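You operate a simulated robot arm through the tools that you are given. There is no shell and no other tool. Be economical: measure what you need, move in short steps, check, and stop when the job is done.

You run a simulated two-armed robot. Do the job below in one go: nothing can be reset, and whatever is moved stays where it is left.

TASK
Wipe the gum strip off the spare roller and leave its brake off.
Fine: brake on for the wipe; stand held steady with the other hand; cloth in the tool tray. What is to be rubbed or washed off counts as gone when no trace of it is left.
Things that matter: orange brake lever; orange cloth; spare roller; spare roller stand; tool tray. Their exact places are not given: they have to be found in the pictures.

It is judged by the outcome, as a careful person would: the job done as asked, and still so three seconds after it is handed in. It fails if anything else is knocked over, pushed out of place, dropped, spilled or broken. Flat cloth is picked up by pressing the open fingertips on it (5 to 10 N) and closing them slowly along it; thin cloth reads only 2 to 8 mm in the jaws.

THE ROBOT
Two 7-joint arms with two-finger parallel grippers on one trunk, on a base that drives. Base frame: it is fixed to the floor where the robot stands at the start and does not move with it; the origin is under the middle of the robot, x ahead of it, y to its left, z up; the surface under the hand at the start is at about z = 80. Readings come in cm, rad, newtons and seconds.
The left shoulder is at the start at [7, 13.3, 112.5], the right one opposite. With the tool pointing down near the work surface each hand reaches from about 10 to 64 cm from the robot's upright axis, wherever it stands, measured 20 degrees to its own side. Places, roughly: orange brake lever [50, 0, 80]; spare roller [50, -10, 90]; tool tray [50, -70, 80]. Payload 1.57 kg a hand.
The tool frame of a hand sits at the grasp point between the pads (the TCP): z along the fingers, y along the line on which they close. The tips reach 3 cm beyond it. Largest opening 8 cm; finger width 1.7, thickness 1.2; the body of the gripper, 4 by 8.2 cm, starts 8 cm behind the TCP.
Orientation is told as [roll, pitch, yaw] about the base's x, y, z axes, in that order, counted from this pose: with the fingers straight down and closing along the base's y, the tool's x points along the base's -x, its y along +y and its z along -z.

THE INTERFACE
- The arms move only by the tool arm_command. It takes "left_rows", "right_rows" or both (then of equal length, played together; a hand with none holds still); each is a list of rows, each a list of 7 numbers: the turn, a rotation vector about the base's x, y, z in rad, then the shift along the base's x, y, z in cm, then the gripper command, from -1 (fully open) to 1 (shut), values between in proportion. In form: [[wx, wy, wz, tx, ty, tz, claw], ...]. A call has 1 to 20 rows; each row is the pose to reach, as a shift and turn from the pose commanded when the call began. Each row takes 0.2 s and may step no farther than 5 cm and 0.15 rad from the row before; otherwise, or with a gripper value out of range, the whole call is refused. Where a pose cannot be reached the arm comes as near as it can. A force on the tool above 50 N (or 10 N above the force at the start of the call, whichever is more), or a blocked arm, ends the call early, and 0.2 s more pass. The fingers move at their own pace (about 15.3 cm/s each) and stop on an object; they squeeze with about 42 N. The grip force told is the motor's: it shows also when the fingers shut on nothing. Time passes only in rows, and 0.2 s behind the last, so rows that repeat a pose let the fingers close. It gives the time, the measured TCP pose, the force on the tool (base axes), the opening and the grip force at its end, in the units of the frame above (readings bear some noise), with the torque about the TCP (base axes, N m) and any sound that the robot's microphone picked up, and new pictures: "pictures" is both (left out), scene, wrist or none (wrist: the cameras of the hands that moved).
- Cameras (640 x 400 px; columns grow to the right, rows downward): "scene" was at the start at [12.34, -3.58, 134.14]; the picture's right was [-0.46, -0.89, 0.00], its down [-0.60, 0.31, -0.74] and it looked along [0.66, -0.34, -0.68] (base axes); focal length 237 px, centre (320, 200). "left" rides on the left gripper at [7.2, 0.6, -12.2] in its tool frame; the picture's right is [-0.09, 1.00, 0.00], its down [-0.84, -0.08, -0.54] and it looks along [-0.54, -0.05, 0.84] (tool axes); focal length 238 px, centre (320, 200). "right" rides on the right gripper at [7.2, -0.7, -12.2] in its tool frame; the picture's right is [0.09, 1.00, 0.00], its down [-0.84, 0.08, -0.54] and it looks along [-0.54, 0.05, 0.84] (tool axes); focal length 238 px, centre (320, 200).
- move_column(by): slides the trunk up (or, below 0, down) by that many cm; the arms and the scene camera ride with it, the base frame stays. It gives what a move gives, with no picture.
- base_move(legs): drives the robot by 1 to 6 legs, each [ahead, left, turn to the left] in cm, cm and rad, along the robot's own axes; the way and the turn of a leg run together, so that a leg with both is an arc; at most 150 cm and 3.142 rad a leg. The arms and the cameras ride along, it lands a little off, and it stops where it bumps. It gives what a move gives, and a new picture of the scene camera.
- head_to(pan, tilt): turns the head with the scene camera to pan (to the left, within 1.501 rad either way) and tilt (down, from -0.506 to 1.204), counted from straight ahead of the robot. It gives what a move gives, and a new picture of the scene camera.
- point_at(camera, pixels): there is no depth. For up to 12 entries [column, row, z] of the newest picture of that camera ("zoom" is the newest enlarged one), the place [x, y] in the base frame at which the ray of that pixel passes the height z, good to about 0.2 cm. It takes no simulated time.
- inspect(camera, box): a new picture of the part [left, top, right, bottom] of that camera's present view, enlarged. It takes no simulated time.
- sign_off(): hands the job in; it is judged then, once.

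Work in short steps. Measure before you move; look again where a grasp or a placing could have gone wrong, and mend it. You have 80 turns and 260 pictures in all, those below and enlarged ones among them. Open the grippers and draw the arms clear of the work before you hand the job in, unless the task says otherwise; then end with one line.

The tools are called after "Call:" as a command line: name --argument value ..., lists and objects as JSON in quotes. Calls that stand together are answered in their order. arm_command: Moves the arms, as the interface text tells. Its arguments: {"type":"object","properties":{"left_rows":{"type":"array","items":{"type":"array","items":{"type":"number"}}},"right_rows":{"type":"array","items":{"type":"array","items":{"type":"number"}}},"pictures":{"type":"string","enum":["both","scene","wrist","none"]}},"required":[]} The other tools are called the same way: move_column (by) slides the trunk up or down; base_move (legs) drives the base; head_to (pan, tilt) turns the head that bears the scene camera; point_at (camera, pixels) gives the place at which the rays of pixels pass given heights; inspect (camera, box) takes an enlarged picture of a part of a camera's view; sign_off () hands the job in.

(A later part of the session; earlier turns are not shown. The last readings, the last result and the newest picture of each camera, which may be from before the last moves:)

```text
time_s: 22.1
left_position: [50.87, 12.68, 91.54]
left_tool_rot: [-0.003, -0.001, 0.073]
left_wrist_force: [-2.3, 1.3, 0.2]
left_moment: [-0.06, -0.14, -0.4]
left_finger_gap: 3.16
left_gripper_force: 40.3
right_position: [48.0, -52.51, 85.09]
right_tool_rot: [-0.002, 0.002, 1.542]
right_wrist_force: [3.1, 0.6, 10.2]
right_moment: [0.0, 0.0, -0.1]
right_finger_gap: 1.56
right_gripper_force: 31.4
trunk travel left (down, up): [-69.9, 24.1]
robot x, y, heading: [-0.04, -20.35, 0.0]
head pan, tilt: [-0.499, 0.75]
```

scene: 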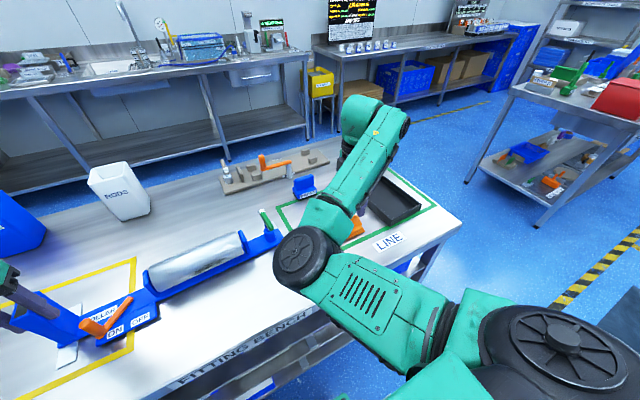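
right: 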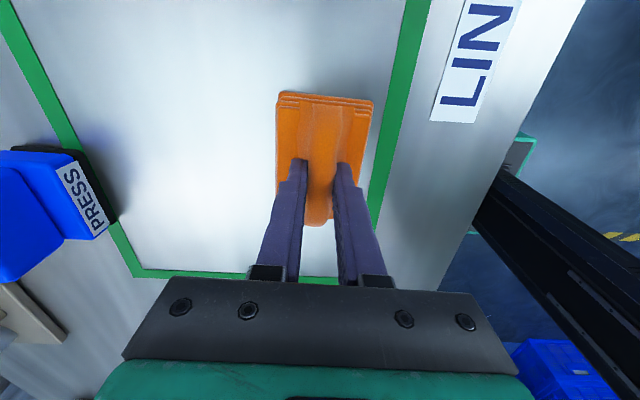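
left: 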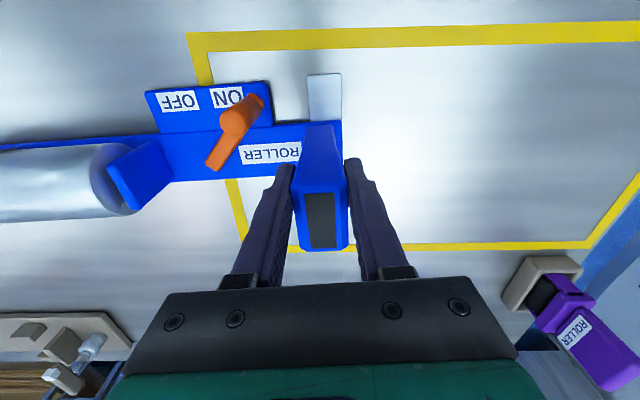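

Gap 1.56 cm at 31 N: the ridge is held. I lift gently and check it comes along.

Call:
arm_command --right_rows '[[0, 0, 0, 0, 0, 1, 1], [0, 0, 0, 0, 0, 3, 1], [0, 0, 0, 0, 0, 6, 1], [0, 0, 0, 0, 0, 10, 1], [0, 0, 0, 0, 0, 10, 1]]' --pictures "both"

Call:
inspect --camera "right" --box '[220, 60, 420, 240]'

```text
time_s: 23.3
left_position: [50.87, 12.41, 91.51]
left_tool_rot: [-0.001, 0.002, 0.072]
left_wrist_force: [0.1, -0.2, 0.6]
left_moment: [-0.09, -0.32, -0.02]
left_finger_gap: 3.14
left_gripper_force: 40.5
right_position: [48.15, -52.5, 94.88]
right_tool_rot: [-0.001, -0.002, 1.543]
right_wrist_force: [0.1, 0.3, -0.8]
right_moment: [0.0, -0.02, 0.01]
right_finger_gap: 1.62
right_gripper_force: 31.8
trunk travel left (down, up): [-69.9, 24.1]
robot x, y, heading: [-0.14, -20.45, -0.001]
head pan, tilt: [-0.499, 0.75]
```

scene: 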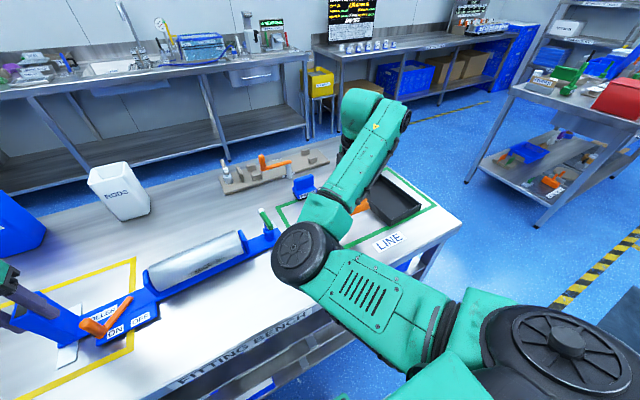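
right: 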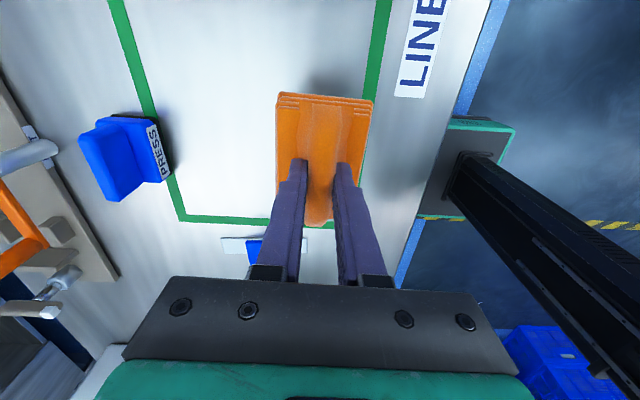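

```text
2.22 times, centred on (320, 150) of right
```

zoom: 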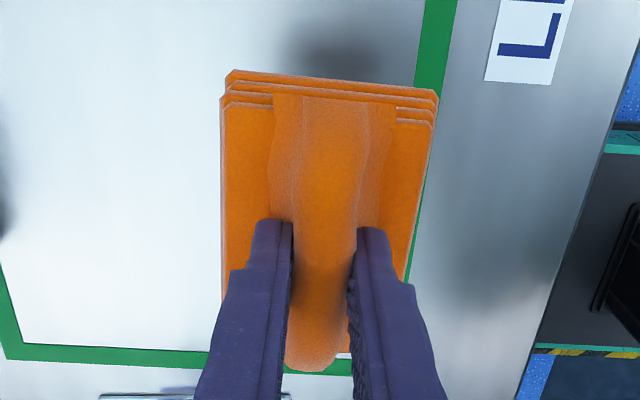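

The cloth is a folded pad held like an eraser: its flat sole ~5 cm beyond the TCP, 9 cm along y, 6.5 along x. The gum faces the robot horizontally, so I lift and tip the hand to point along +x, in stages with checks.

Call:
arm_command --right_rows '[[0, 0, 0, -1, 2, 3, 1], [0, 0, 0, -2, 4, 6, 1], [0, 0, 0, -3, 6, 9, 1], [0, -0.14, 0, -4, 8, 12, 1], [0, -0.28, 0, -5, 10, 14, 1], [0, -0.42, 0, -6, 12, 15, 1], [0, -0.56, 0, -7, 14, 15, 1], [0, -0.7, 0, -8, 16, 15, 1], [0, -0.84, 0, -9, 18, 15, 1], [0, -0.98, 0, -10, 20, 15, 1], [0, -1.12, 0, -11, 22, 15, 1]]' --pictures "both"

```text
time_s: 25.7
left_position: [50.75, 12.53, 91.61]
left_tool_rot: [0.0, -0.001, 0.073]
left_wrist_force: [-0.7, 1.3, 0.1]
left_moment: [-0.51, -0.32, 0.05]
left_finger_gap: 3.15
left_gripper_force: 40.6
right_position: [45.12, -26.92, 110.29]
right_tool_rot: [-1.117, -0.03, 1.559]
right_wrist_force: [0.9, 0.2, -0.8]
right_moment: [0.0, 0.02, 0.02]
right_finger_gap: 1.59
right_gripper_force: 31.5
right hand out of reach, approached as far as the arm can: row 1, 2, 3, 4, 5, 6, 7, 8, 9, 10, 11
trunk travel left (down, up): [-69.9, 24.1]
robot x, y, heading: [0.1, -20.27, 0.001]
head pan, tilt: [-0.499, 0.75]
```

scene: 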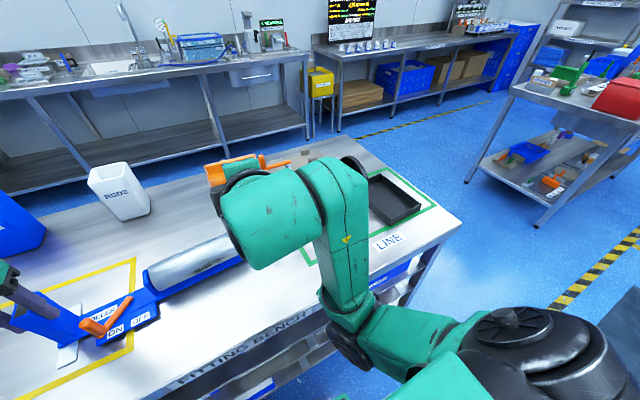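
right: 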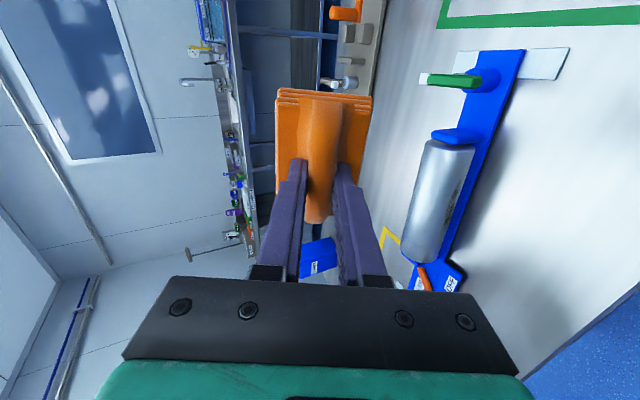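

The arm got the tilt but stopped at x≈45 rather than 37 (fold limit). I test with a small move down and back to see what's reachable before going low.

Call:
arm_command --right_rows '[[0, 0, 0, 0, 1, -2, 1], [0, -0.1, 0, 0, 2, -4, 1], [0, -0.2, 0, 0, 3, -6, 1], [0, -0.3, 0, 0, 4, -8, 1]]' --pictures "none"

```text
time_s: 26.7
left_position: [50.86, 12.45, 91.57]
left_tool_rot: [-0.001, 0.002, 0.073]
left_wrist_force: [-0.2, 0.6, 1.0]
left_moment: [0.05, -0.18, 0.13]
left_finger_gap: 3.15
left_gripper_force: 40.2
right_position: [45.29, -22.9, 102.39]
right_tool_rot: [-1.42, -0.028, 1.567]
right_wrist_force: [-1.0, 1.0, -0.3]
right_moment: [0.0, -0.02, 0.01]
right_finger_gap: 1.61
right_gripper_force: 31.7
right hand out of reach, approached as far as the arm can: row 2
trunk travel left (down, up): [-69.9, 24.1]
robot x, y, heading: [-0.2, -20.14, 0.001]
head pan, tilt: [-0.499, 0.75]
```

Reference is the reached pose, now (45.3,−22.9,102.4) at ~81° tilt. I back x off and descend partway, staying above the roller.

Call:
arm_command --right_rows '[[0, 0, 0, -1, 1, -1, 1], [0, 0, 0, -2, 2, -2, 1], [0, 0, 0, -3, 3.5, -3, 1], [0, 0, 0, -4, 5, -4, 1], [0, 0, 0, -5, 6.5, -5, 1], [0, 0, 0, -5, 8, -6, 1]]' --pictures "both"

```text
time_s: 28.1
left_position: [50.87, 12.49, 91.55]
left_tool_rot: [-0.002, 0.001, 0.071]
left_wrist_force: [-0.2, 0.5, -0.7]
left_moment: [-0.12, -0.18, -0.13]
left_finger_gap: 3.17
left_gripper_force: 39.9
right_position: [40.73, -15.38, 96.26]
right_tool_rot: [-1.422, -0.02, 1.556]
right_wrist_force: [-0.5, 0.0, -0.3]
right_moment: [0.0, 0.0, -0.01]
right_finger_gap: 1.58
right_gripper_force: 31.1
trunk travel left (down, up): [-69.9, 24.1]
robot x, y, heading: [0.09, -20.52, 0.001]
head pan, tilt: [-0.499, 0.75]
```

scene: 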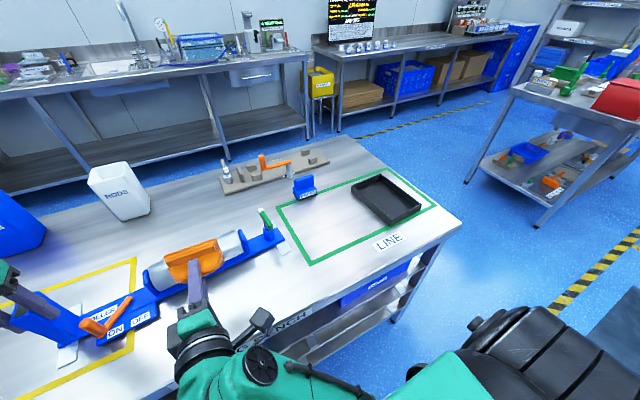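
right: 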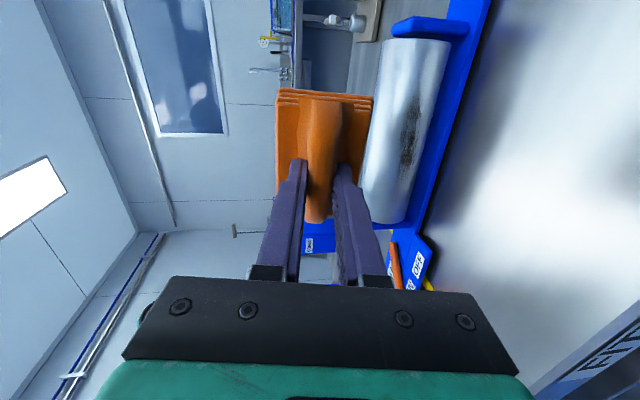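

The tilt pose works; gum shows in the right view at (408,145). I enlarge it and locate its y extent, then descend.

Call:
inspect --camera "right" --box '[330, 20, 490, 240]'

Call:
point_at --camera "right" --pixels '[[418, 97, 86.3], [408, 135, 86.3], [402, 172, 86.3], [418, 97, 87.3], [402, 172, 87.3], [418, 97, 85.3], [402, 172, 85.3], [400, 222, 86], [450, 50, 86]]'

```text
1.82 times, centred on (410, 130) of right
```

zoom: 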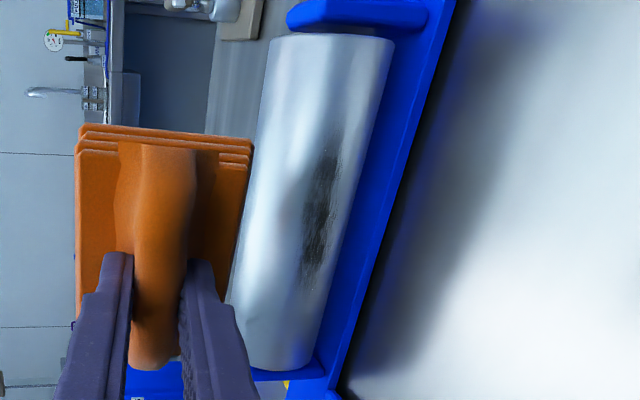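

```text
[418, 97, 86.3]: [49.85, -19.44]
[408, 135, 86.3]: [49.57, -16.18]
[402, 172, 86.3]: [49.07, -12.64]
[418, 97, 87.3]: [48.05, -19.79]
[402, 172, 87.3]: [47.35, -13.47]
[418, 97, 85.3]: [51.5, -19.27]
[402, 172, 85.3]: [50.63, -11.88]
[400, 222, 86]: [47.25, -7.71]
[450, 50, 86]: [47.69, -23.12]
```

Gum spans y −12…−19 at z≈86.5, facing the robot. The pad (y −20…−11) covers it; I descend in front of the roller.

Call:
arm_command --right_rows '[[0, 0, 0, 0, 0, -2, 1], [0, 0, 0, 0, 0, -4, 1], [0, 0, 0, 0, 0, -6, 1], [0, 0, 0, 0, 0, -8, 1], [0, 0, 0, 0, 0, -9, 1]]' --pictures "both"

Call:
inspect --camera "scene" --box '[80, 200, 340, 380]'

```text
time_s: 29.3
left_position: [50.84, 12.53, 91.52]
left_tool_rot: [-0.002, 0.001, 0.072]
left_wrist_force: [-0.2, 0.7, 0.7]
left_moment: [0.01, -0.16, -0.1]
left_finger_gap: 3.13
left_gripper_force: 40.3
right_position: [40.34, -15.01, 87.39]
right_tool_rot: [-1.418, -0.031, 1.568]
right_wrist_force: [0.3, -0.7, -0.6]
right_moment: [0.0, 0.0, -0.03]
right_finger_gap: 1.57
right_gripper_force: 31.8
trunk travel left (down, up): [-69.9, 24.1]
robot x, y, heading: [0.02, -20.08, 0.004]
head pan, tilt: [-0.499, 0.75]
```

scene: 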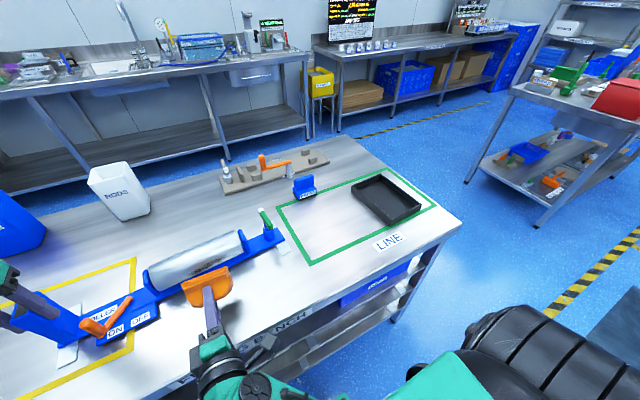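
right: 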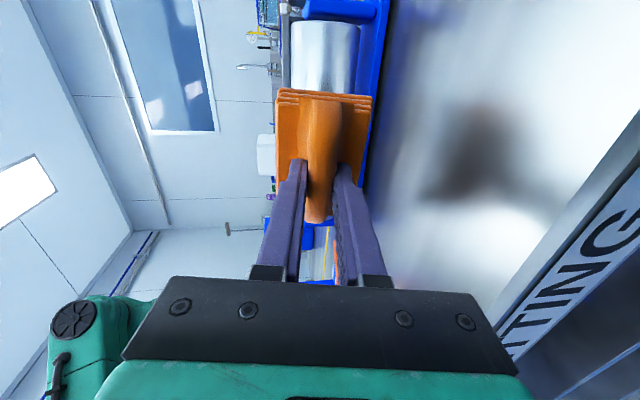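

```text
2.22 times, centred on (210, 290) of scene
```

zoom: 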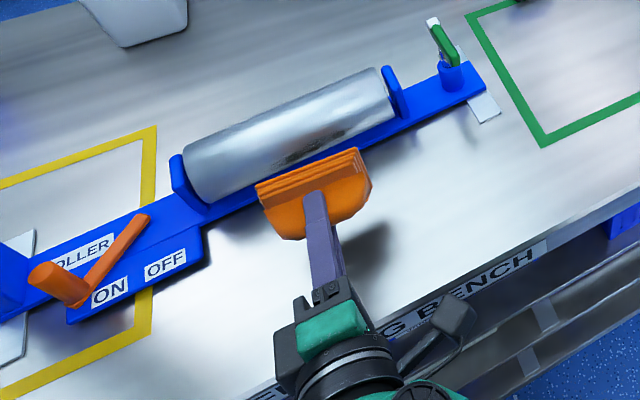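

Pad is squarely in front of the gum. I advance toward contact and read the force.

Call:
arm_command --right_rows '[[0, 0, 0, 1, 0, 0, 1], [0, 0, 0, 2, 0, 0, 1], [0, 0, 0, 3, 0, 0, 1], [0, 0, 0, 3.6, 0, 0, 1]]' --pictures "none"

```text
time_s: 30.3
left_position: [50.83, 12.54, 91.44]
left_tool_rot: [-0.002, 0.003, 0.073]
left_wrist_force: [-0.4, 0.4, -0.7]
left_moment: [0.06, -0.18, -0.09]
left_finger_gap: 3.14
left_gripper_force: 40.1
right_position: [44.02, -14.96, 87.5]
right_tool_rot: [-1.422, -0.027, 1.568]
right_wrist_force: [0.4, 0.2, -0.3]
right_moment: [0.0, -0.01, 0.0]
right_finger_gap: 1.6
right_gripper_force: 31.3
trunk travel left (down, up): [-69.9, 24.1]
robot x, y, heading: [0.02, -20.24, 0.003]
head pan, tilt: [-0.499, 0.75]
```

Call:
arm_command --right_rows '[[0, 0, 0, 0.3, 0, 0, 1], [0, 0, 0, 0.6, 0, 0, 1], [0, 0, 0, 0.8, 0, 0, 1]]' --pictures "none"

Call:
inspect --camera "scene" --box '[80, 200, 340, 380]'

```text
time_s: 31.1
left_position: [50.99, 12.53, 91.54]
left_tool_rot: [-0.003, 0.001, 0.071]
left_wrist_force: [0.0, 0.1, -0.2]
left_moment: [0.03, -0.16, -0.1]
left_finger_gap: 3.15
left_gripper_force: 40.0
right_position: [44.77, -15.05, 87.42]
right_tool_rot: [-1.421, -0.027, 1.568]
right_wrist_force: [-0.2, 0.1, 0.0]
right_moment: [0.01, -0.02, 0.01]
right_finger_gap: 1.59
right_gripper_force: 31.1
trunk travel left (down, up): [-69.9, 24.1]
robot x, y, heading: [0.1, -20.44, 0.004]
head pan, tilt: [-0.499, 0.75]
```

```text
2.22 times, centred on (210, 290) of scene
```

zoom: 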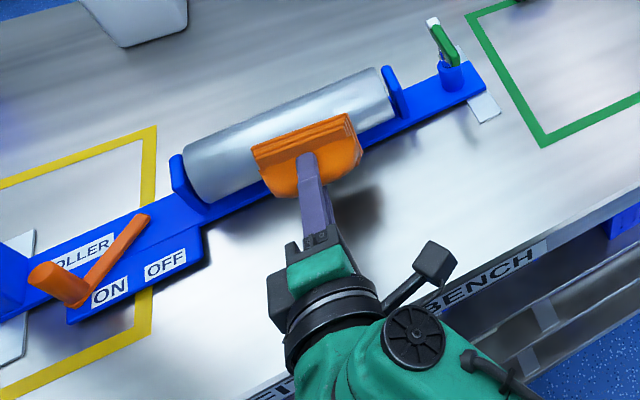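

No contact yet; pad nearly at the roller. I advance in smaller steps.

Call:
arm_command --right_rows '[[0, 0, 0, 0.2, 0, 0, 1], [0, 0, 0, 0.4, 0, 0, 1], [0, 0, 0, 0.5, 0, 0, 1]]' --pictures "none"

```text
time_s: 31.9
left_position: [50.81, 12.64, 91.45]
left_tool_rot: [-0.001, 0.002, 0.072]
left_wrist_force: [-0.4, -0.5, 0.4]
left_moment: [-0.01, -0.15, -0.09]
left_finger_gap: 3.13
left_gripper_force: 40.3
right_position: [45.31, -15.53, 86.88]
right_tool_rot: [-1.425, 0.001, 1.573]
right_wrist_force: [0.2, 0.7, 0.7]
right_moment: [0.01, 0.01, -0.03]
right_finger_gap: 1.58
right_gripper_force: 31.7
trunk travel left (down, up): [-69.9, 24.1]
robot x, y, heading: [-0.1, -20.09, -0.002]
head pan, tilt: [-0.499, 0.75]
```

Still free. I continue by another 0.5 cm.

Call:
arm_command --right_rows '[[0, 0, 0, 0.25, 0, 0, 1], [0, 0, 0, 0.5, 0, 0, 1]]' --pictures "none"

Call:
inspect --camera "scene" --box '[80, 200, 340, 380]'

```text
time_s: 32.5
left_position: [50.86, 12.53, 91.4]
left_tool_rot: [-0.001, 0.0, 0.071]
left_wrist_force: [0.1, 1.5, -0.7]
left_moment: [0.0, -0.09, -0.07]
left_finger_gap: 3.12
left_gripper_force: 39.6
right_position: [45.21, -15.66, 86.18]
right_tool_rot: [-1.42, 0.025, 1.585]
right_wrist_force: [-0.2, 1.0, -0.6]
right_moment: [0.0, 0.01, -0.02]
right_finger_gap: 1.61
right_gripper_force: 31.6
trunk travel left (down, up): [-69.9, 24.1]
robot x, y, heading: [0.09, -20.51, -0.002]
head pan, tilt: [-0.499, 0.75]
```

```text
2.22 times, centred on (210, 290) of scene
```

zoom: 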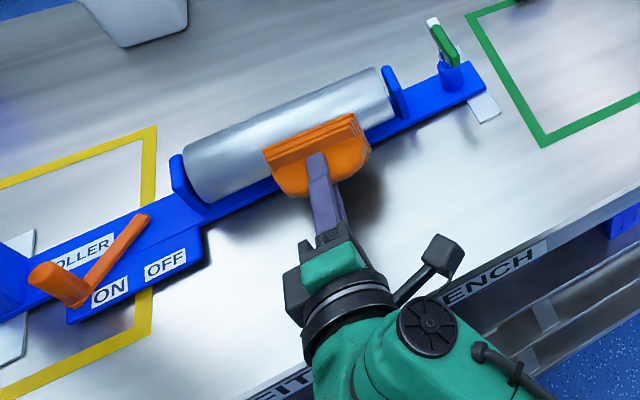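

x stalled at 45.2 while z and y drifted with no wrist force — maybe the forearm is touching the bench edge. I look with the head.

Call:
head_to --pan -0.1 --tilt 1.1

```text
time_s: 33.3
left_position: [50.74, 12.46, 91.48]
left_tool_rot: [-0.003, 0.001, 0.071]
left_wrist_force: [0.3, 0.7, -0.3]
left_moment: [0.0, 0.02, -0.08]
left_finger_gap: 3.15
left_gripper_force: 40.4
right_position: [45.27, -15.74, 86.09]
right_tool_rot: [-1.419, 0.024, 1.585]
right_wrist_force: [0.0, 0.0, -1.3]
right_moment: [0.03, 0.03, 0.0]
right_finger_gap: 1.6
right_gripper_force: 31.4
trunk travel left (down, up): [-69.9, 24.1]
robot x, y, heading: [0.23, -20.11, 0.003]
head pan, tilt: [-0.099, 1.1]
```

scene: 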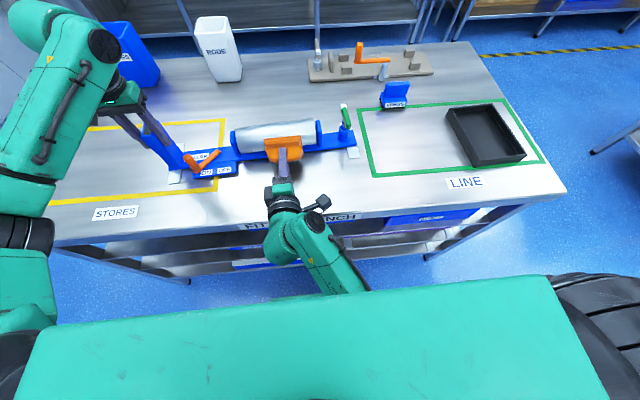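

The forearm comes up from below the bench edge and likely rubs it, limiting x. I retreat the same way (back, up, un-tilt) and will retry with yaw 0, which should keep the elbow high.

Call:
arm_command --right_rows '[[0, 0, 0, -1, 0, 0.5, 1], [0, 0, 0, -3, 0, 1, 1], [0, 0, 0, -4.5, 0, 3, 1], [0, 0, 0, -4.5, 0, 6, 1], [0, 0, 0, -4.5, 0, 10, 1], [0, 0.1, 0, -3, -2, 13, 1], [0, 0.22, 0, -1, -5, 16, 1], [0, 0.35, 0, 0, -8, 19, 1], [0, 0.49, 0, 0, -11, 21, 1], [0, 0.63, 0, 0, -14, 23, 1], [0, 0.77, 0, 0, -17, 24, 1], [0, 0.91, 0, 0, -20, 24, 1], [0, 1.05, 0, 0, -23, 24, 1], [0, 1.19, 0, 0, -26, 24, 1], [0, 1.33, 0, 0, -28, 24, 1], [0, 1.42, 0, 0, -30, 24, 1]]' --pictures "scene"

```text
time_s: 34.6
left_position: [50.75, 12.44, 91.44]
left_tool_rot: [-0.001, 0.002, 0.071]
left_wrist_force: [0.3, 1.0, -0.6]
left_moment: [-0.23, -0.25, 0.11]
left_finger_gap: 3.15
left_gripper_force: 40.2
right_position: [39.07, -13.57, 89.11]
right_tool_rot: [-1.288, 0.202, 1.704]
right_wrist_force: [-0.7, -0.9, -0.8]
right_moment: [0.03, 0.04, -0.01]
right_finger_gap: 1.56
right_gripper_force: 31.3
trunk travel left (down, up): [-69.9, 24.1]
robot x, y, heading: [-0.14, -20.44, 0.003]
head pan, tilt: [-0.099, 1.1]
stopped in row 6 (right hand): the arm was blocked; the commanded pose is now the measured one
```

scene: 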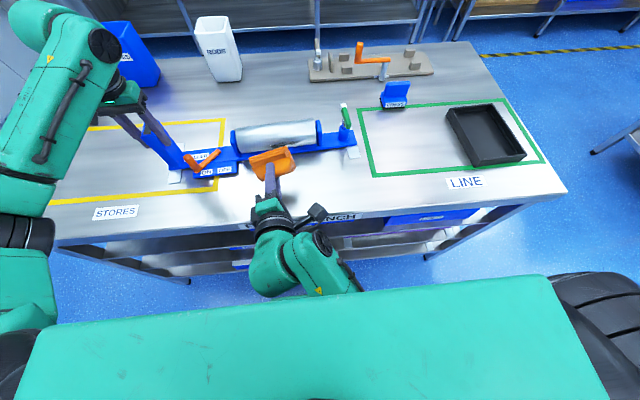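

The arm got blocked by its fold. I restore the orientation and position of the earlier free pose (40.3,−15,87.4), then retrace the same path up.

Call:
arm_command --right_rows '[[0.08, -0.04, -0.03, 0.5, -0.5, -0.5, 1], [0.16, -0.09, -0.07, 1.0, -1.0, -1.2, 1], [0.23, -0.13, -0.1, 1.3, -1.5, -1.6, 1], [0.23, -0.13, -0.1, 1.3, -1.5, -1.6, 1]]' --pictures "scene"

```text
time_s: 35.6
left_position: [50.89, 12.46, 91.59]
left_tool_rot: [-0.003, 0.001, 0.07]
left_wrist_force: [-0.1, 0.3, -0.6]
left_moment: [0.06, -0.18, 0.03]
left_finger_gap: 3.15
left_gripper_force: 40.3
right_position: [40.4, -15.56, 87.54]
right_tool_rot: [-1.451, 0.004, 1.597]
right_wrist_force: [-0.5, 0.1, -0.5]
right_moment: [-0.02, 0.0, 0.0]
right_finger_gap: 1.59
right_gripper_force: 31.2
trunk travel left (down, up): [-69.9, 24.1]
robot x, y, heading: [-0.03, -20.26, -0.0]
head pan, tilt: [-0.099, 1.1]
```

scene: 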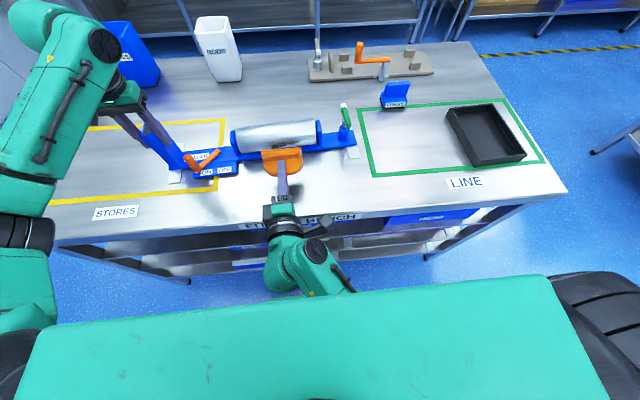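

The pose is free again. I measure the bench's front edge at (180,230) and the wrist to understand the clash.

Call:
point_at --camera "scene" --pixels '[[150, 235, 80], [200, 231, 80], [400, 212, 80], [284, 230, 90], [290, 260, 88], [320, 250, 80], [340, 285, 75]]'

Call:
inspect --camera "scene" --box '[220, 120, 400, 300]'

```text
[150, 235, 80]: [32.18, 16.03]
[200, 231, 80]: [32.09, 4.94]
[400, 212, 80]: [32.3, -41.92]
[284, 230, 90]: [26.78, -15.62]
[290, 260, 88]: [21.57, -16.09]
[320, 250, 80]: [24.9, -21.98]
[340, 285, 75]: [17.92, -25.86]
```

```text
2.22 times, centred on (310, 210) of scene
```

zoom: 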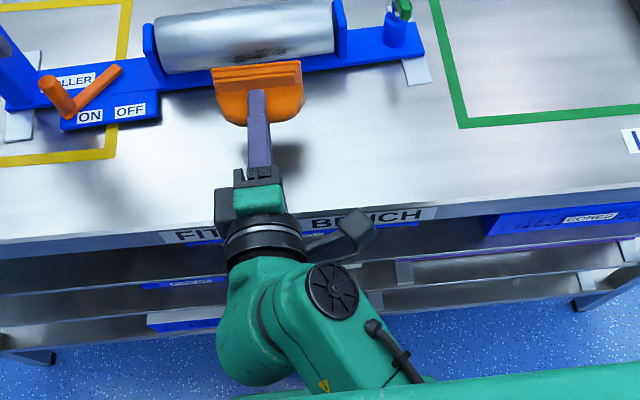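

Bench edge is at x=32; the ball-shaped wrist hangs behind it and hits it when advancing. I tilt ~10° less so the wrist rises, and raise slightly.

Call:
arm_command --right_rows '[[0, 0.06, 0, 0, 0, 0.4, 1], [0, 0.12, 0, 0, 0, 0.8, 1], [0, 0.18, 0, 0.2, 0.2, 1.0, 1], [0, 0.22, 0, 0.4, 0.3, 1.2, 1]]' --pictures "none"

Call:
inspect --camera "scene" --box '[220, 120, 400, 300]'

```text
time_s: 36.7
left_position: [50.82, 12.39, 91.6]
left_tool_rot: [-0.001, 0.001, 0.072]
left_wrist_force: [0.7, 0.9, 1.0]
left_moment: [-0.19, -0.25, 0.04]
left_finger_gap: 3.15
left_gripper_force: 40.4
right_position: [38.78, -15.35, 85.68]
right_tool_rot: [-1.216, 0.102, 1.665]
right_wrist_force: [-0.3, 0.4, -0.7]
right_moment: [0.01, 0.03, 0.02]
right_finger_gap: 1.58
right_gripper_force: 31.1
trunk travel left (down, up): [-69.9, 24.1]
robot x, y, heading: [-0.17, -20.14, -0.002]
head pan, tilt: [-0.099, 1.1]
stopped in row 4 (right hand): the arm was blocked; the commanded pose is now the measured one
```

```text
2.22 times, centred on (310, 210) of scene
```

zoom: 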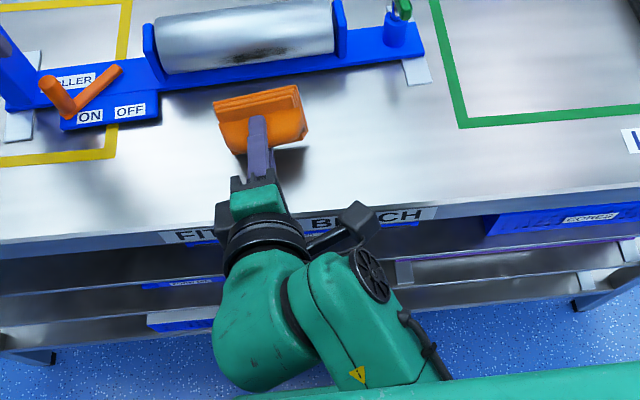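

Blocked again: the fold is too tight with the base this close. I'll restore the free pose, climb by the original path, then re-place the base farther back and to the left.

Call:
arm_command --right_rows '[[0.03, -0.06, -0.01, 0.5, 0.1, 0.5, 1], [0.07, -0.12, -0.03, 1.0, 0.2, 1.1, 1], [0.12, -0.2, -0.05, 1.6, 0.3, 1.7, 1], [0.12, -0.2, -0.05, 1.6, 0.3, 1.7, 1]]' --pictures "none"

Call:
arm_command --right_rows '[[0, 0, 0, 0, 0, 1, 1], [0, 0, 0, 0, 0, 3, 1], [0, 0, 0, 0, 0, 5, 1], [0, 0, 0, 0, 0, 7, 1], [0, 0, 0, 0, 0, 9, 1]]' --pictures "scene"

```text
time_s: 37.7
left_position: [50.91, 12.49, 91.44]
left_tool_rot: [-0.001, 0.002, 0.072]
left_wrist_force: [0.4, 0.2, 0.0]
left_moment: [0.05, -0.2, 0.04]
left_finger_gap: 3.16
left_gripper_force: 40.1
right_position: [39.96, -15.41, 86.71]
right_tool_rot: [-1.434, 0.04, 1.629]
right_wrist_force: [-1.1, 0.5, -0.1]
right_moment: [-0.02, -0.03, 0.0]
right_finger_gap: 1.58
right_gripper_force: 31.1
trunk travel left (down, up): [-69.9, 24.1]
robot x, y, heading: [-0.12, -20.7, 0.002]
head pan, tilt: [-0.099, 1.1]
```

```text
time_s: 39.1
left_position: [50.94, 12.54, 91.63]
left_tool_rot: [-0.001, 0.002, 0.073]
left_wrist_force: [1.3, 1.7, -1.1]
left_moment: [-0.12, -0.19, 0.04]
left_finger_gap: 3.16
left_gripper_force: 40.5
right_position: [38.84, -14.53, 89.42]
right_tool_rot: [-1.343, 0.168, 1.686]
right_wrist_force: [-0.1, -0.4, 0.1]
right_moment: [-0.02, 0.01, 0.02]
right_finger_gap: 1.6
right_gripper_force: 31.3
trunk travel left (down, up): [-69.9, 24.1]
robot x, y, heading: [-0.34, -20.06, 0.001]
head pan, tilt: [-0.099, 1.1]
stopped in row 5 (right hand): the arm was blocked; the commanded pose is now the measured one
```

scene: 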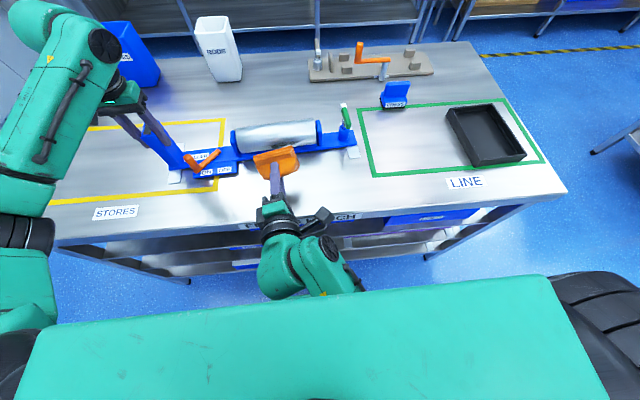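

Still blocked going straight up. I look down at the arm to see what it bears on.

Call:
head_to --pan -0.7 --tilt 1.2

Call:
head_to --pan 0.5 --tilt 1.2

```text
time_s: 40.1
left_position: [50.8, 12.46, 91.52]
left_tool_rot: [-0.002, 0.002, 0.071]
left_wrist_force: [0.3, 1.1, 0.3]
left_moment: [0.11, -0.19, -0.04]
left_finger_gap: 3.15
left_gripper_force: 40.6
right_position: [38.73, -14.53, 89.43]
right_tool_rot: [-1.342, 0.167, 1.684]
right_wrist_force: [0.8, 0.1, -0.9]
right_moment: [-0.02, 0.02, 0.01]
right_finger_gap: 1.57
right_gripper_force: 31.6
trunk travel left (down, up): [-69.9, 24.1]
robot x, y, heading: [-0.09, -20.22, 0.005]
head pan, tilt: [-0.7, 1.201]
```

scene: 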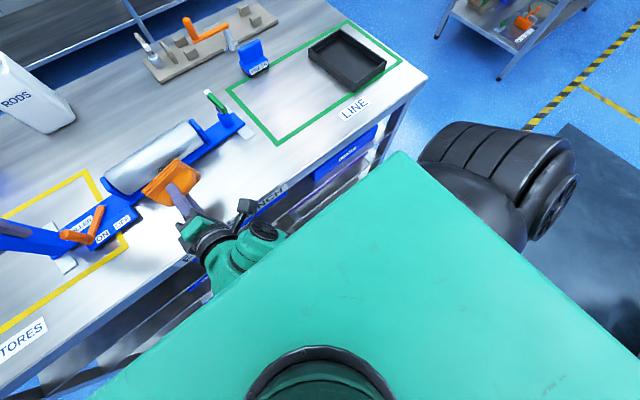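

```text
time_s: 41.5
left_position: [50.85, 12.43, 91.4]
left_tool_rot: [-0.002, 0.002, 0.072]
left_wrist_force: [-0.2, 1.4, -0.4]
left_moment: [0.02, 0.11, 0.0]
left_finger_gap: 3.16
left_gripper_force: 39.8
right_position: [38.79, -14.57, 89.45]
right_tool_rot: [-1.342, 0.167, 1.684]
right_wrist_force: [0.4, -0.1, -0.1]
right_moment: [-0.02, -0.04, -0.01]
right_finger_gap: 1.59
right_gripper_force: 31.2
trunk travel left (down, up): [-69.9, 24.1]
robot x, y, heading: [-0.08, -20.33, 0.001]
head pan, tilt: [0.499, 1.201]
```

scene: 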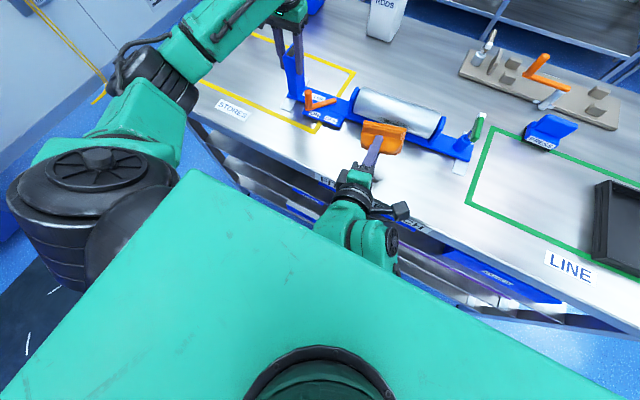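

The forearm is tucked under the chest, so rising jams it. Backing the base frees it: I release the left hand, raise it, then drive back and left.

Call:
arm_command --left_rows '[[0, 0, 0, 0, 0, 0, 0.2], [0, 0, 0, 0, 0, 0, -0.4], [0, 0, 0, 0, 0, 0, -0.4], [0, 0, 0, 0, 0, 3, -0.4], [0, 0, 0, 0, 0, 7, -0.4], [0, 0, 0, 0, 0, 10, -0.4]]' --pictures "none"

Call:
base_move --legs '[[-10, 0, 0], [0, 16, 0]]'

```text
time_s: 42.9
left_position: [50.63, 12.46, 101.51]
left_tool_rot: [0.0, 0.001, 0.072]
left_wrist_force: [-0.2, -0.5, 0.1]
left_moment: [-0.01, -0.05, -0.03]
left_finger_gap: 5.6
left_gripper_force: 0.0
right_position: [38.85, -14.53, 89.36]
right_tool_rot: [-1.344, 0.165, 1.686]
right_wrist_force: [0.4, -0.5, 0.2]
right_moment: [-0.02, 0.0, 0.05]
right_finger_gap: 1.58
right_gripper_force: 31.4
trunk travel left (down, up): [-69.9, 24.1]
robot x, y, heading: [0.19, -20.17, -0.001]
head pan, tilt: [0.499, 1.201]
```

```text
time_s: 45.0
left_position: [40.75, 28.34, 101.58]
left_tool_rot: [-0.001, 0.001, 0.07]
left_wrist_force: [-1.1, -0.1, 0.1]
left_moment: [0.03, 0.04, -0.01]
left_finger_gap: 5.59
left_gripper_force: 0.0
right_position: [28.94, 1.36, 89.25]
right_tool_rot: [-1.342, 0.166, 1.684]
right_wrist_force: [0.4, 0.4, -0.1]
right_moment: [0.02, 0.0, -0.05]
right_finger_gap: 1.6
right_gripper_force: 31.3
trunk travel left (down, up): [-69.9, 24.1]
robot x, y, heading: [-10.13, -4.18, -0.002]
head pan, tilt: [0.499, 1.201]
```

scene: 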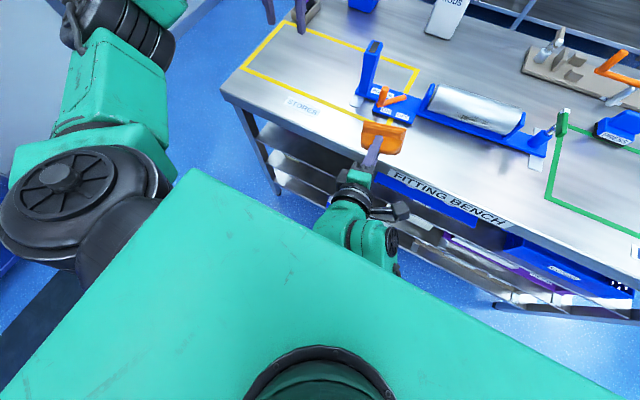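

Free space now. I level the pad (roll fix), set tilt ≈71°, and carry the right hand to in front of the gum: about (38,−15.5,93).

Call:
arm_command --right_rows '[[0.03, 0.02, -0.02, 0, -2, 0.5, 1], [0.06, 0.04, -0.04, 0, -4, 1, 1], [0.09, 0.05, -0.05, 1, -6, 1.5, 1], [0.12, 0.07, -0.07, 2, -8, 2, 1], [0.15, 0.09, -0.09, 3.5, -10, 2.5, 1], [0.166, 0.1, -0.1, 5, -12, 3, 1], [0.166, 0.1, -0.1, 6.5, -14, 3.5, 1], [0.166, 0.1, -0.1, 8, -16, 4, 1], [0.166, 0.1, -0.1, 9, -17, 4, 1]]' --pictures "scene"

```text
time_s: 47.0
left_position: [40.74, 28.45, 101.64]
left_tool_rot: [-0.002, 0.001, 0.07]
left_wrist_force: [-0.5, -0.4, 0.7]
left_moment: [0.0, -0.03, -0.01]
left_finger_gap: 5.59
left_gripper_force: 0.1
right_position: [35.96, -13.13, 93.18]
right_tool_rot: [-1.255, -0.003, 1.59]
right_wrist_force: [-0.1, 0.6, -0.3]
right_moment: [0.02, 0.0, -0.05]
right_finger_gap: 1.58
right_gripper_force: 31.7
right hand out of reach, approached as far as the arm can: row 8, 9
trunk travel left (down, up): [-69.9, 24.1]
robot x, y, heading: [-10.01, -4.24, 0.001]
head pan, tilt: [0.499, 1.201]
```

scene: 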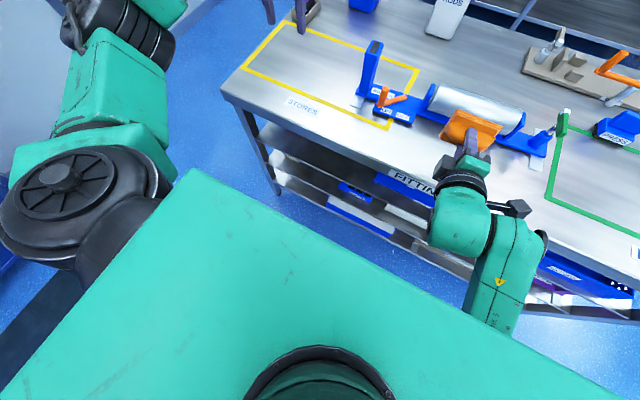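

Orientation is now level at ~72° tilt; the arm hit a joint limit sideways. I go forward/up first and then sideways.

Call:
arm_command --right_rows '[[0, 0, 0, 1.5, 0, 1, 1], [0, 0, 0, 3, -0.5, 2, 1], [0, 0, 0, 4, -1, 2, 1], [0, 0, 0, 5, -1.5, 2, 1], [0, 0, 0, 5.5, -2.5, 2, 1]]' --pictures "scene"

```text
time_s: 48.2
left_position: [40.77, 28.37, 101.56]
left_tool_rot: [-0.002, 0.002, 0.07]
left_wrist_force: [0.3, -0.1, 0.1]
left_moment: [-0.02, 0.02, -0.02]
left_finger_gap: 5.59
left_gripper_force: 0.0
right_position: [36.66, -13.25, 93.58]
right_tool_rot: [-1.254, -0.005, 1.587]
right_wrist_force: [-0.4, 0.0, 0.5]
right_moment: [-0.01, 0.03, -0.02]
right_finger_gap: 1.57
right_gripper_force: 31.3
right hand out of reach, approached as far as the arm can: row 1, 2, 3, 4, 5
trunk travel left (down, up): [-69.9, 24.1]
robot x, y, heading: [-10.06, -4.17, 0.0]
head pan, tilt: [0.499, 1.201]
```

scene: 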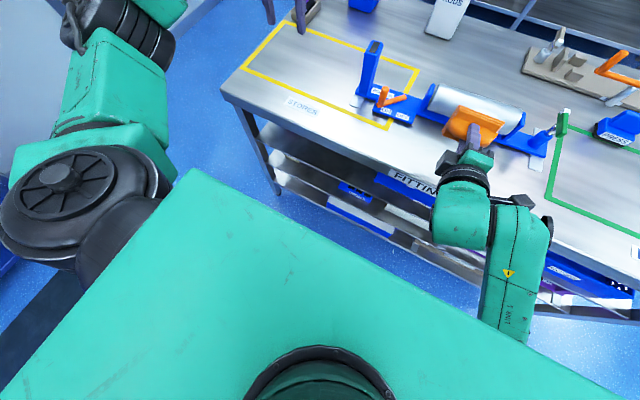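

Joint limit with the elbow-low posture. I un-tilt to tool-down here while rising, then will yaw to 0 and tilt again with the elbow high.

Call:
arm_command --right_rows '[[0, 0.1, 0, 0, 0, 1, 1], [0, 0.24, 0, 0, -1, 3, 1], [0, 0.38, 0, 0, -2, 5, 1], [0, 0.52, 0, 0, -3, 7, 1], [0, 0.66, 0, 0, -5, 9, 1], [0, 0.8, 0, 0, -7, 11, 1], [0, 0.94, 0, 0, -9, 13, 1], [0, 1.08, 0, 0, -11, 14, 1], [0, 1.2, 0, 0, -13, 14, 1], [0, 1.25, 0, 0, -15, 14, 1]]' --pictures "none"

Call:
head_to --pan -0.4 --tilt 0.9

```text
time_s: 49.4
left_position: [40.85, 28.31, 101.55]
left_tool_rot: [0.001, 0.001, 0.07]
left_wrist_force: [-1.1, -0.5, -0.2]
left_moment: [0.02, 0.03, -0.01]
left_finger_gap: 5.57
left_gripper_force: 0.0
right_position: [37.24, -22.0, 99.81]
right_tool_rot: [-0.684, 0.151, 1.517]
right_wrist_force: [-0.5, -0.9, -0.9]
right_moment: [0.02, -0.01, 0.02]
right_finger_gap: 1.57
right_gripper_force: 30.7
right hand out of reach, approached as far as the arm can: row 1, 2, 5
trunk travel left (down, up): [-69.9, 24.1]
robot x, y, heading: [-10.02, -4.4, -0.001]
head pan, tilt: [0.499, 1.201]
stopped in row 5 (right hand): the arm was blocked; the commanded pose is now the measured one
```

```text
time_s: 50.6
left_position: [40.79, 28.42, 101.47]
left_tool_rot: [-0.001, 0.002, 0.07]
left_wrist_force: [0.1, 0.3, 0.1]
left_moment: [0.0, 0.0, -0.02]
left_finger_gap: 5.61
left_gripper_force: 0.0
right_position: [37.32, -21.8, 99.78]
right_tool_rot: [-0.685, 0.156, 1.518]
right_wrist_force: [-1.5, -0.1, 0.2]
right_moment: [0.01, 0.03, 0.0]
right_finger_gap: 1.58
right_gripper_force: 31.4
trunk travel left (down, up): [-69.9, 24.1]
robot x, y, heading: [-10.07, -4.35, -0.003]
head pan, tilt: [-0.4, 0.901]
```

scene: 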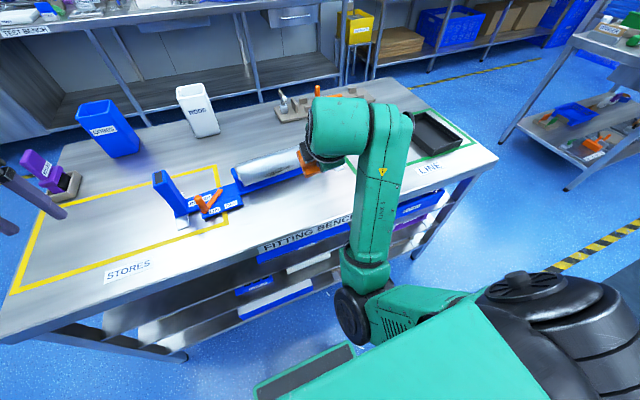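

The elbow sits low against the bench front. I back the base further to free it, then bring the hand to a tool-down pose high up.

Call:
base_move --legs '[[-25, 0, 0]]'

Call:
arm_command --right_rows '[[0.03, 0.125, 0, -1, -2, 2, 1], [0.06, 0.25, 0, -2, -4, 4, 1], [0.09, 0.375, 0, -3, -7, 6, 1], [0.12, 0.5, 0, -4.5, -10, 8, 1], [0.15, 0.62, 0, -6, -13, 10, 1], [0.163, 0.679, 0, -7.5, -16, 12, 1], [0.163, 0.679, 0, -9, -19, 14, 1], [0.163, 0.679, 0, -9, -19, 16, 1]]' --pictures "scene"

```text
time_s: 52.4
left_position: [16.0, 28.34, 101.44]
left_tool_rot: [0.001, 0.005, 0.068]
left_wrist_force: [1.1, 0.9, -1.1]
left_moment: [-0.01, -0.02, 0.01]
left_finger_gap: 5.57
left_gripper_force: 0.0
right_position: [12.34, -21.86, 99.78]
right_tool_rot: [-0.682, 0.155, 1.514]
right_wrist_force: [0.3, 0.6, -0.5]
right_moment: [0.01, 0.04, 0.02]
right_finger_gap: 1.59
right_gripper_force: 31.3
trunk travel left (down, up): [-69.9, 24.1]
robot x, y, heading: [-34.79, -4.08, 0.002]
head pan, tilt: [-0.4, 0.901]
```

scene: 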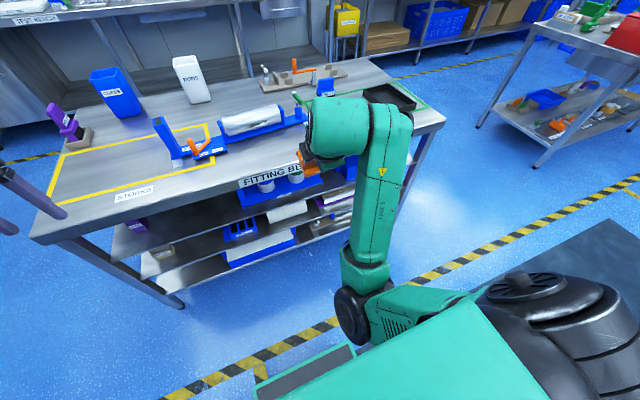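

```text
time_s: 54.2
left_position: [16.09, 28.37, 101.4]
left_tool_rot: [-0.002, 0.002, 0.068]
left_wrist_force: [0.3, 0.3, 0.6]
left_moment: [-0.02, 0.02, -0.02]
left_finger_gap: 5.59
left_gripper_force: 0.1
right_position: [3.45, -41.35, 115.82]
right_tool_rot: [0.002, 0.003, 1.573]
right_wrist_force: [0.4, -0.1, -0.2]
right_moment: [-0.01, 0.02, -0.01]
right_finger_gap: 1.57
right_gripper_force: 31.4
right hand out of reach, approached as far as the arm can: row 1, 2, 3, 4, 5, 6, 7, 8
trunk travel left (down, up): [-69.9, 24.1]
robot x, y, heading: [-35.05, -4.46, -0.006]
head pan, tilt: [-0.4, 0.901]
```

scene: 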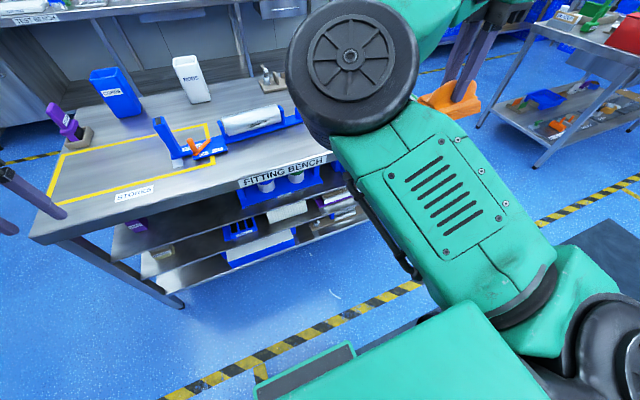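

Elbow is high again in free space, a good spot to test. The out-of-reach notes at yaw 1.57 hint at a wrist-roll limit, so I turn back to yaw 0 here.

Call:
arm_command --right_rows '[[0, 0, -0.145, 1, 1, 0, 1], [0, 0, -0.29, 2, 2, 0, 1], [0, 0, -0.435, 3, 3, 0, 1], [0, 0, -0.58, 4, 4, 0, 1], [0, 0, -0.725, 5, 5, 0, 1], [0, 0, -0.87, 6, 6, 0, 1], [0, 0, -1.015, 7, 7, 0, 1], [0, 0, -1.16, 8, 8, 0, 1], [0, 0, -1.305, 9, 9, 0, 1], [0, 0, -1.45, 10, 10, 0, 1], [0, 0, -1.57, 11, 11, 0, 1]]' --pictures "none"

Call:
arm_command --right_rows '[[0, -0.14, 0, 0, 1, -1, 1], [0, -0.28, 0, 0, 2, -2, 1], [0, -0.42, 0, 0, 4, -4, 1], [0, -0.56, 0, 0, 6, -6, 1], [0, -0.7, 0, 0, 8, -8, 1], [0, -0.84, 0, 0, 10, -11, 1], [0, -0.98, 0, 0, 12, -14, 1], [0, -1.12, 0, 0, 14, -17, 1], [0, -1.25, 0, 0, 16, -20, 1]]' --pictures "scene"

```text
time_s: 56.6
left_position: [16.0, 28.57, 101.51]
left_tool_rot: [0.0, 0.002, 0.067]
left_wrist_force: [0.7, 1.6, -0.2]
left_moment: [-0.01, 0.0, 0.0]
left_finger_gap: 5.6
left_gripper_force: 0.2
right_position: [14.4, -30.53, 115.54]
right_tool_rot: [0.005, 0.01, -0.01]
right_wrist_force: [0.3, 0.3, -0.9]
right_moment: [-0.05, 0.04, 0.01]
right_finger_gap: 1.56
right_gripper_force: 31.1
right hand out of reach, approached as far as the arm can: row 1, 2, 3, 4, 5, 6, 7, 8, 9, 10
trunk travel left (down, up): [-69.9, 24.1]
robot x, y, heading: [-34.96, -3.91, -0.003]
head pan, tilt: [-0.4, 0.901]
```

```text
time_s: 58.6
left_position: [16.0, 28.25, 101.56]
left_tool_rot: [-0.001, 0.003, 0.066]
left_wrist_force: [-0.3, -0.3, -0.3]
left_moment: [-0.02, -0.03, 0.02]
left_finger_gap: 5.61
left_gripper_force: 0.0
right_position: [9.51, -38.44, 97.97]
right_tool_rot: [-0.003, -1.239, 0.025]
right_wrist_force: [-0.8, -1.0, -0.3]
right_moment: [0.02, -0.01, 0.02]
right_finger_gap: 1.59
right_gripper_force: 31.2
right hand out of reach, approached as far as the arm can: row 3, 4, 5, 6, 7, 8, 9
trunk travel left (down, up): [-69.9, 24.1]
robot x, y, heading: [-35.03, -4.07, -0.009]
head pan, tilt: [-0.4, 0.901]
```

scene: 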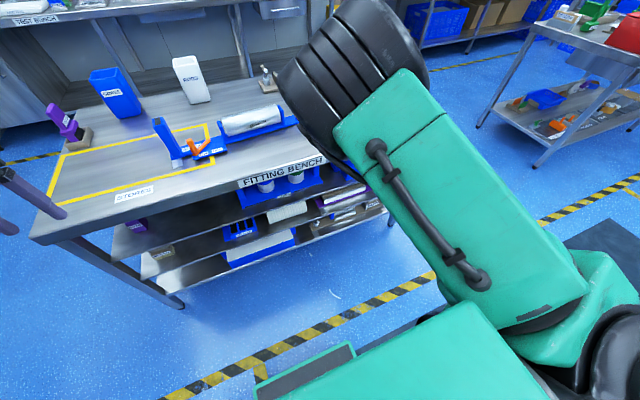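

Tilt reached with the elbow high. I test moving toward the working location relative to the robot, still in free air.

Call:
arm_command --right_rows '[[0, 0, 0, 2, 0, 0, 1], [0, 0, 0, 4, 1, -1, 1], [0, 0, 0, 6, 3, -2, 1], [0, 0, 0, 7, 6, -3, 1], [0, 0, 0, 7, 9, -4, 1], [0, 0, 0, 7, 12, -6, 1], [0, 0, 0, 7, 15, -8, 1], [0, 0, 0, 7, 18, -10, 1]]' --pictures "scene"

```text
time_s: 60.4
left_position: [15.91, 28.41, 101.46]
left_tool_rot: [0.0, 0.0, 0.069]
left_wrist_force: [-0.2, -0.3, 0.0]
left_moment: [0.04, -0.01, -0.01]
left_finger_gap: 5.6
left_gripper_force: 0.2
right_position: [16.07, -39.04, 98.45]
right_tool_rot: [-0.002, -1.244, 0.007]
right_wrist_force: [0.2, 0.0, -0.7]
right_moment: [0.01, 0.03, -0.01]
right_finger_gap: 1.58
right_gripper_force: 31.5
right hand out of reach, approached as far as the arm can: row 1, 2, 3, 4, 5, 6, 7, 8
trunk travel left (down, up): [-69.9, 24.1]
robot x, y, heading: [-34.89, -4.0, 0.001]
head pan, tilt: [-0.4, 0.901]
```

scene: 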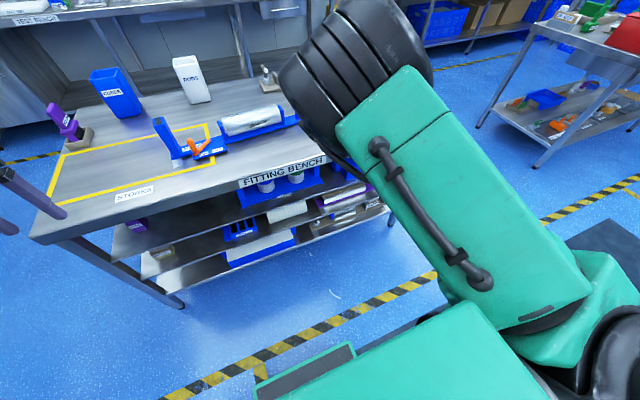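

It stops at rel y≈−35, z≈98. I test how low it can go there and whether small strokes in −y/+x work.

Call:
arm_command --right_rows '[[0, 0, 0, 0, -2, 0, 1], [0, 0, 0, 0, -3, -2, 1], [0, 0, 0, 0, -3, -4, 1], [0, 0, 0, 0, -3, -6, 1], [0, 0, 0, 0, -3, -8, 1], [0, 0, 0, 0, -3, -10, 1]]' --pictures "none"

Call:
arm_command --right_rows '[[0, 0, 0, 1, 0, 0, 1], [0, 0, 0, 2, 0, 0, 1], [0, 0, 0, 2, 1.5, 0, 1], [0, 0, 0, 2, 3, 0, 1]]' --pictures "none"

```text
time_s: 61.8
left_position: [15.94, 28.31, 101.57]
left_tool_rot: [-0.001, 0.002, 0.068]
left_wrist_force: [0.6, -1.0, 0.9]
left_moment: [-0.01, -0.03, 0.01]
left_finger_gap: 5.6
left_gripper_force: 0.1
right_position: [16.08, -43.89, 89.56]
right_tool_rot: [0.0, -1.243, 0.007]
right_wrist_force: [0.1, 0.4, -0.5]
right_moment: [0.0, -0.01, 0.0]
right_finger_gap: 1.54
right_gripper_force: 31.2
right hand out of reach, approached as far as the arm can: row 4, 5, 6
trunk travel left (down, up): [-69.9, 24.1]
robot x, y, heading: [-35.05, -4.01, -0.005]
head pan, tilt: [-0.4, 0.901]
```

```text
time_s: 62.8
left_position: [16.01, 28.39, 101.66]
left_tool_rot: [0.0, 0.002, 0.067]
left_wrist_force: [0.4, 0.3, 0.3]
left_moment: [0.0, -0.02, 0.0]
left_finger_gap: 5.58
left_gripper_force: 0.0
right_position: [18.01, -43.49, 90.42]
right_tool_rot: [0.0, -1.241, 0.008]
right_wrist_force: [0.1, -0.7, -1.1]
right_moment: [0.02, 0.0, -0.02]
right_finger_gap: 1.56
right_gripper_force: 31.5
right hand out of reach, approached as far as the arm can: row 3, 4
trunk travel left (down, up): [-69.9, 24.1]
robot x, y, heading: [-34.94, -4.47, -0.004]
head pan, tilt: [-0.4, 0.901]
```

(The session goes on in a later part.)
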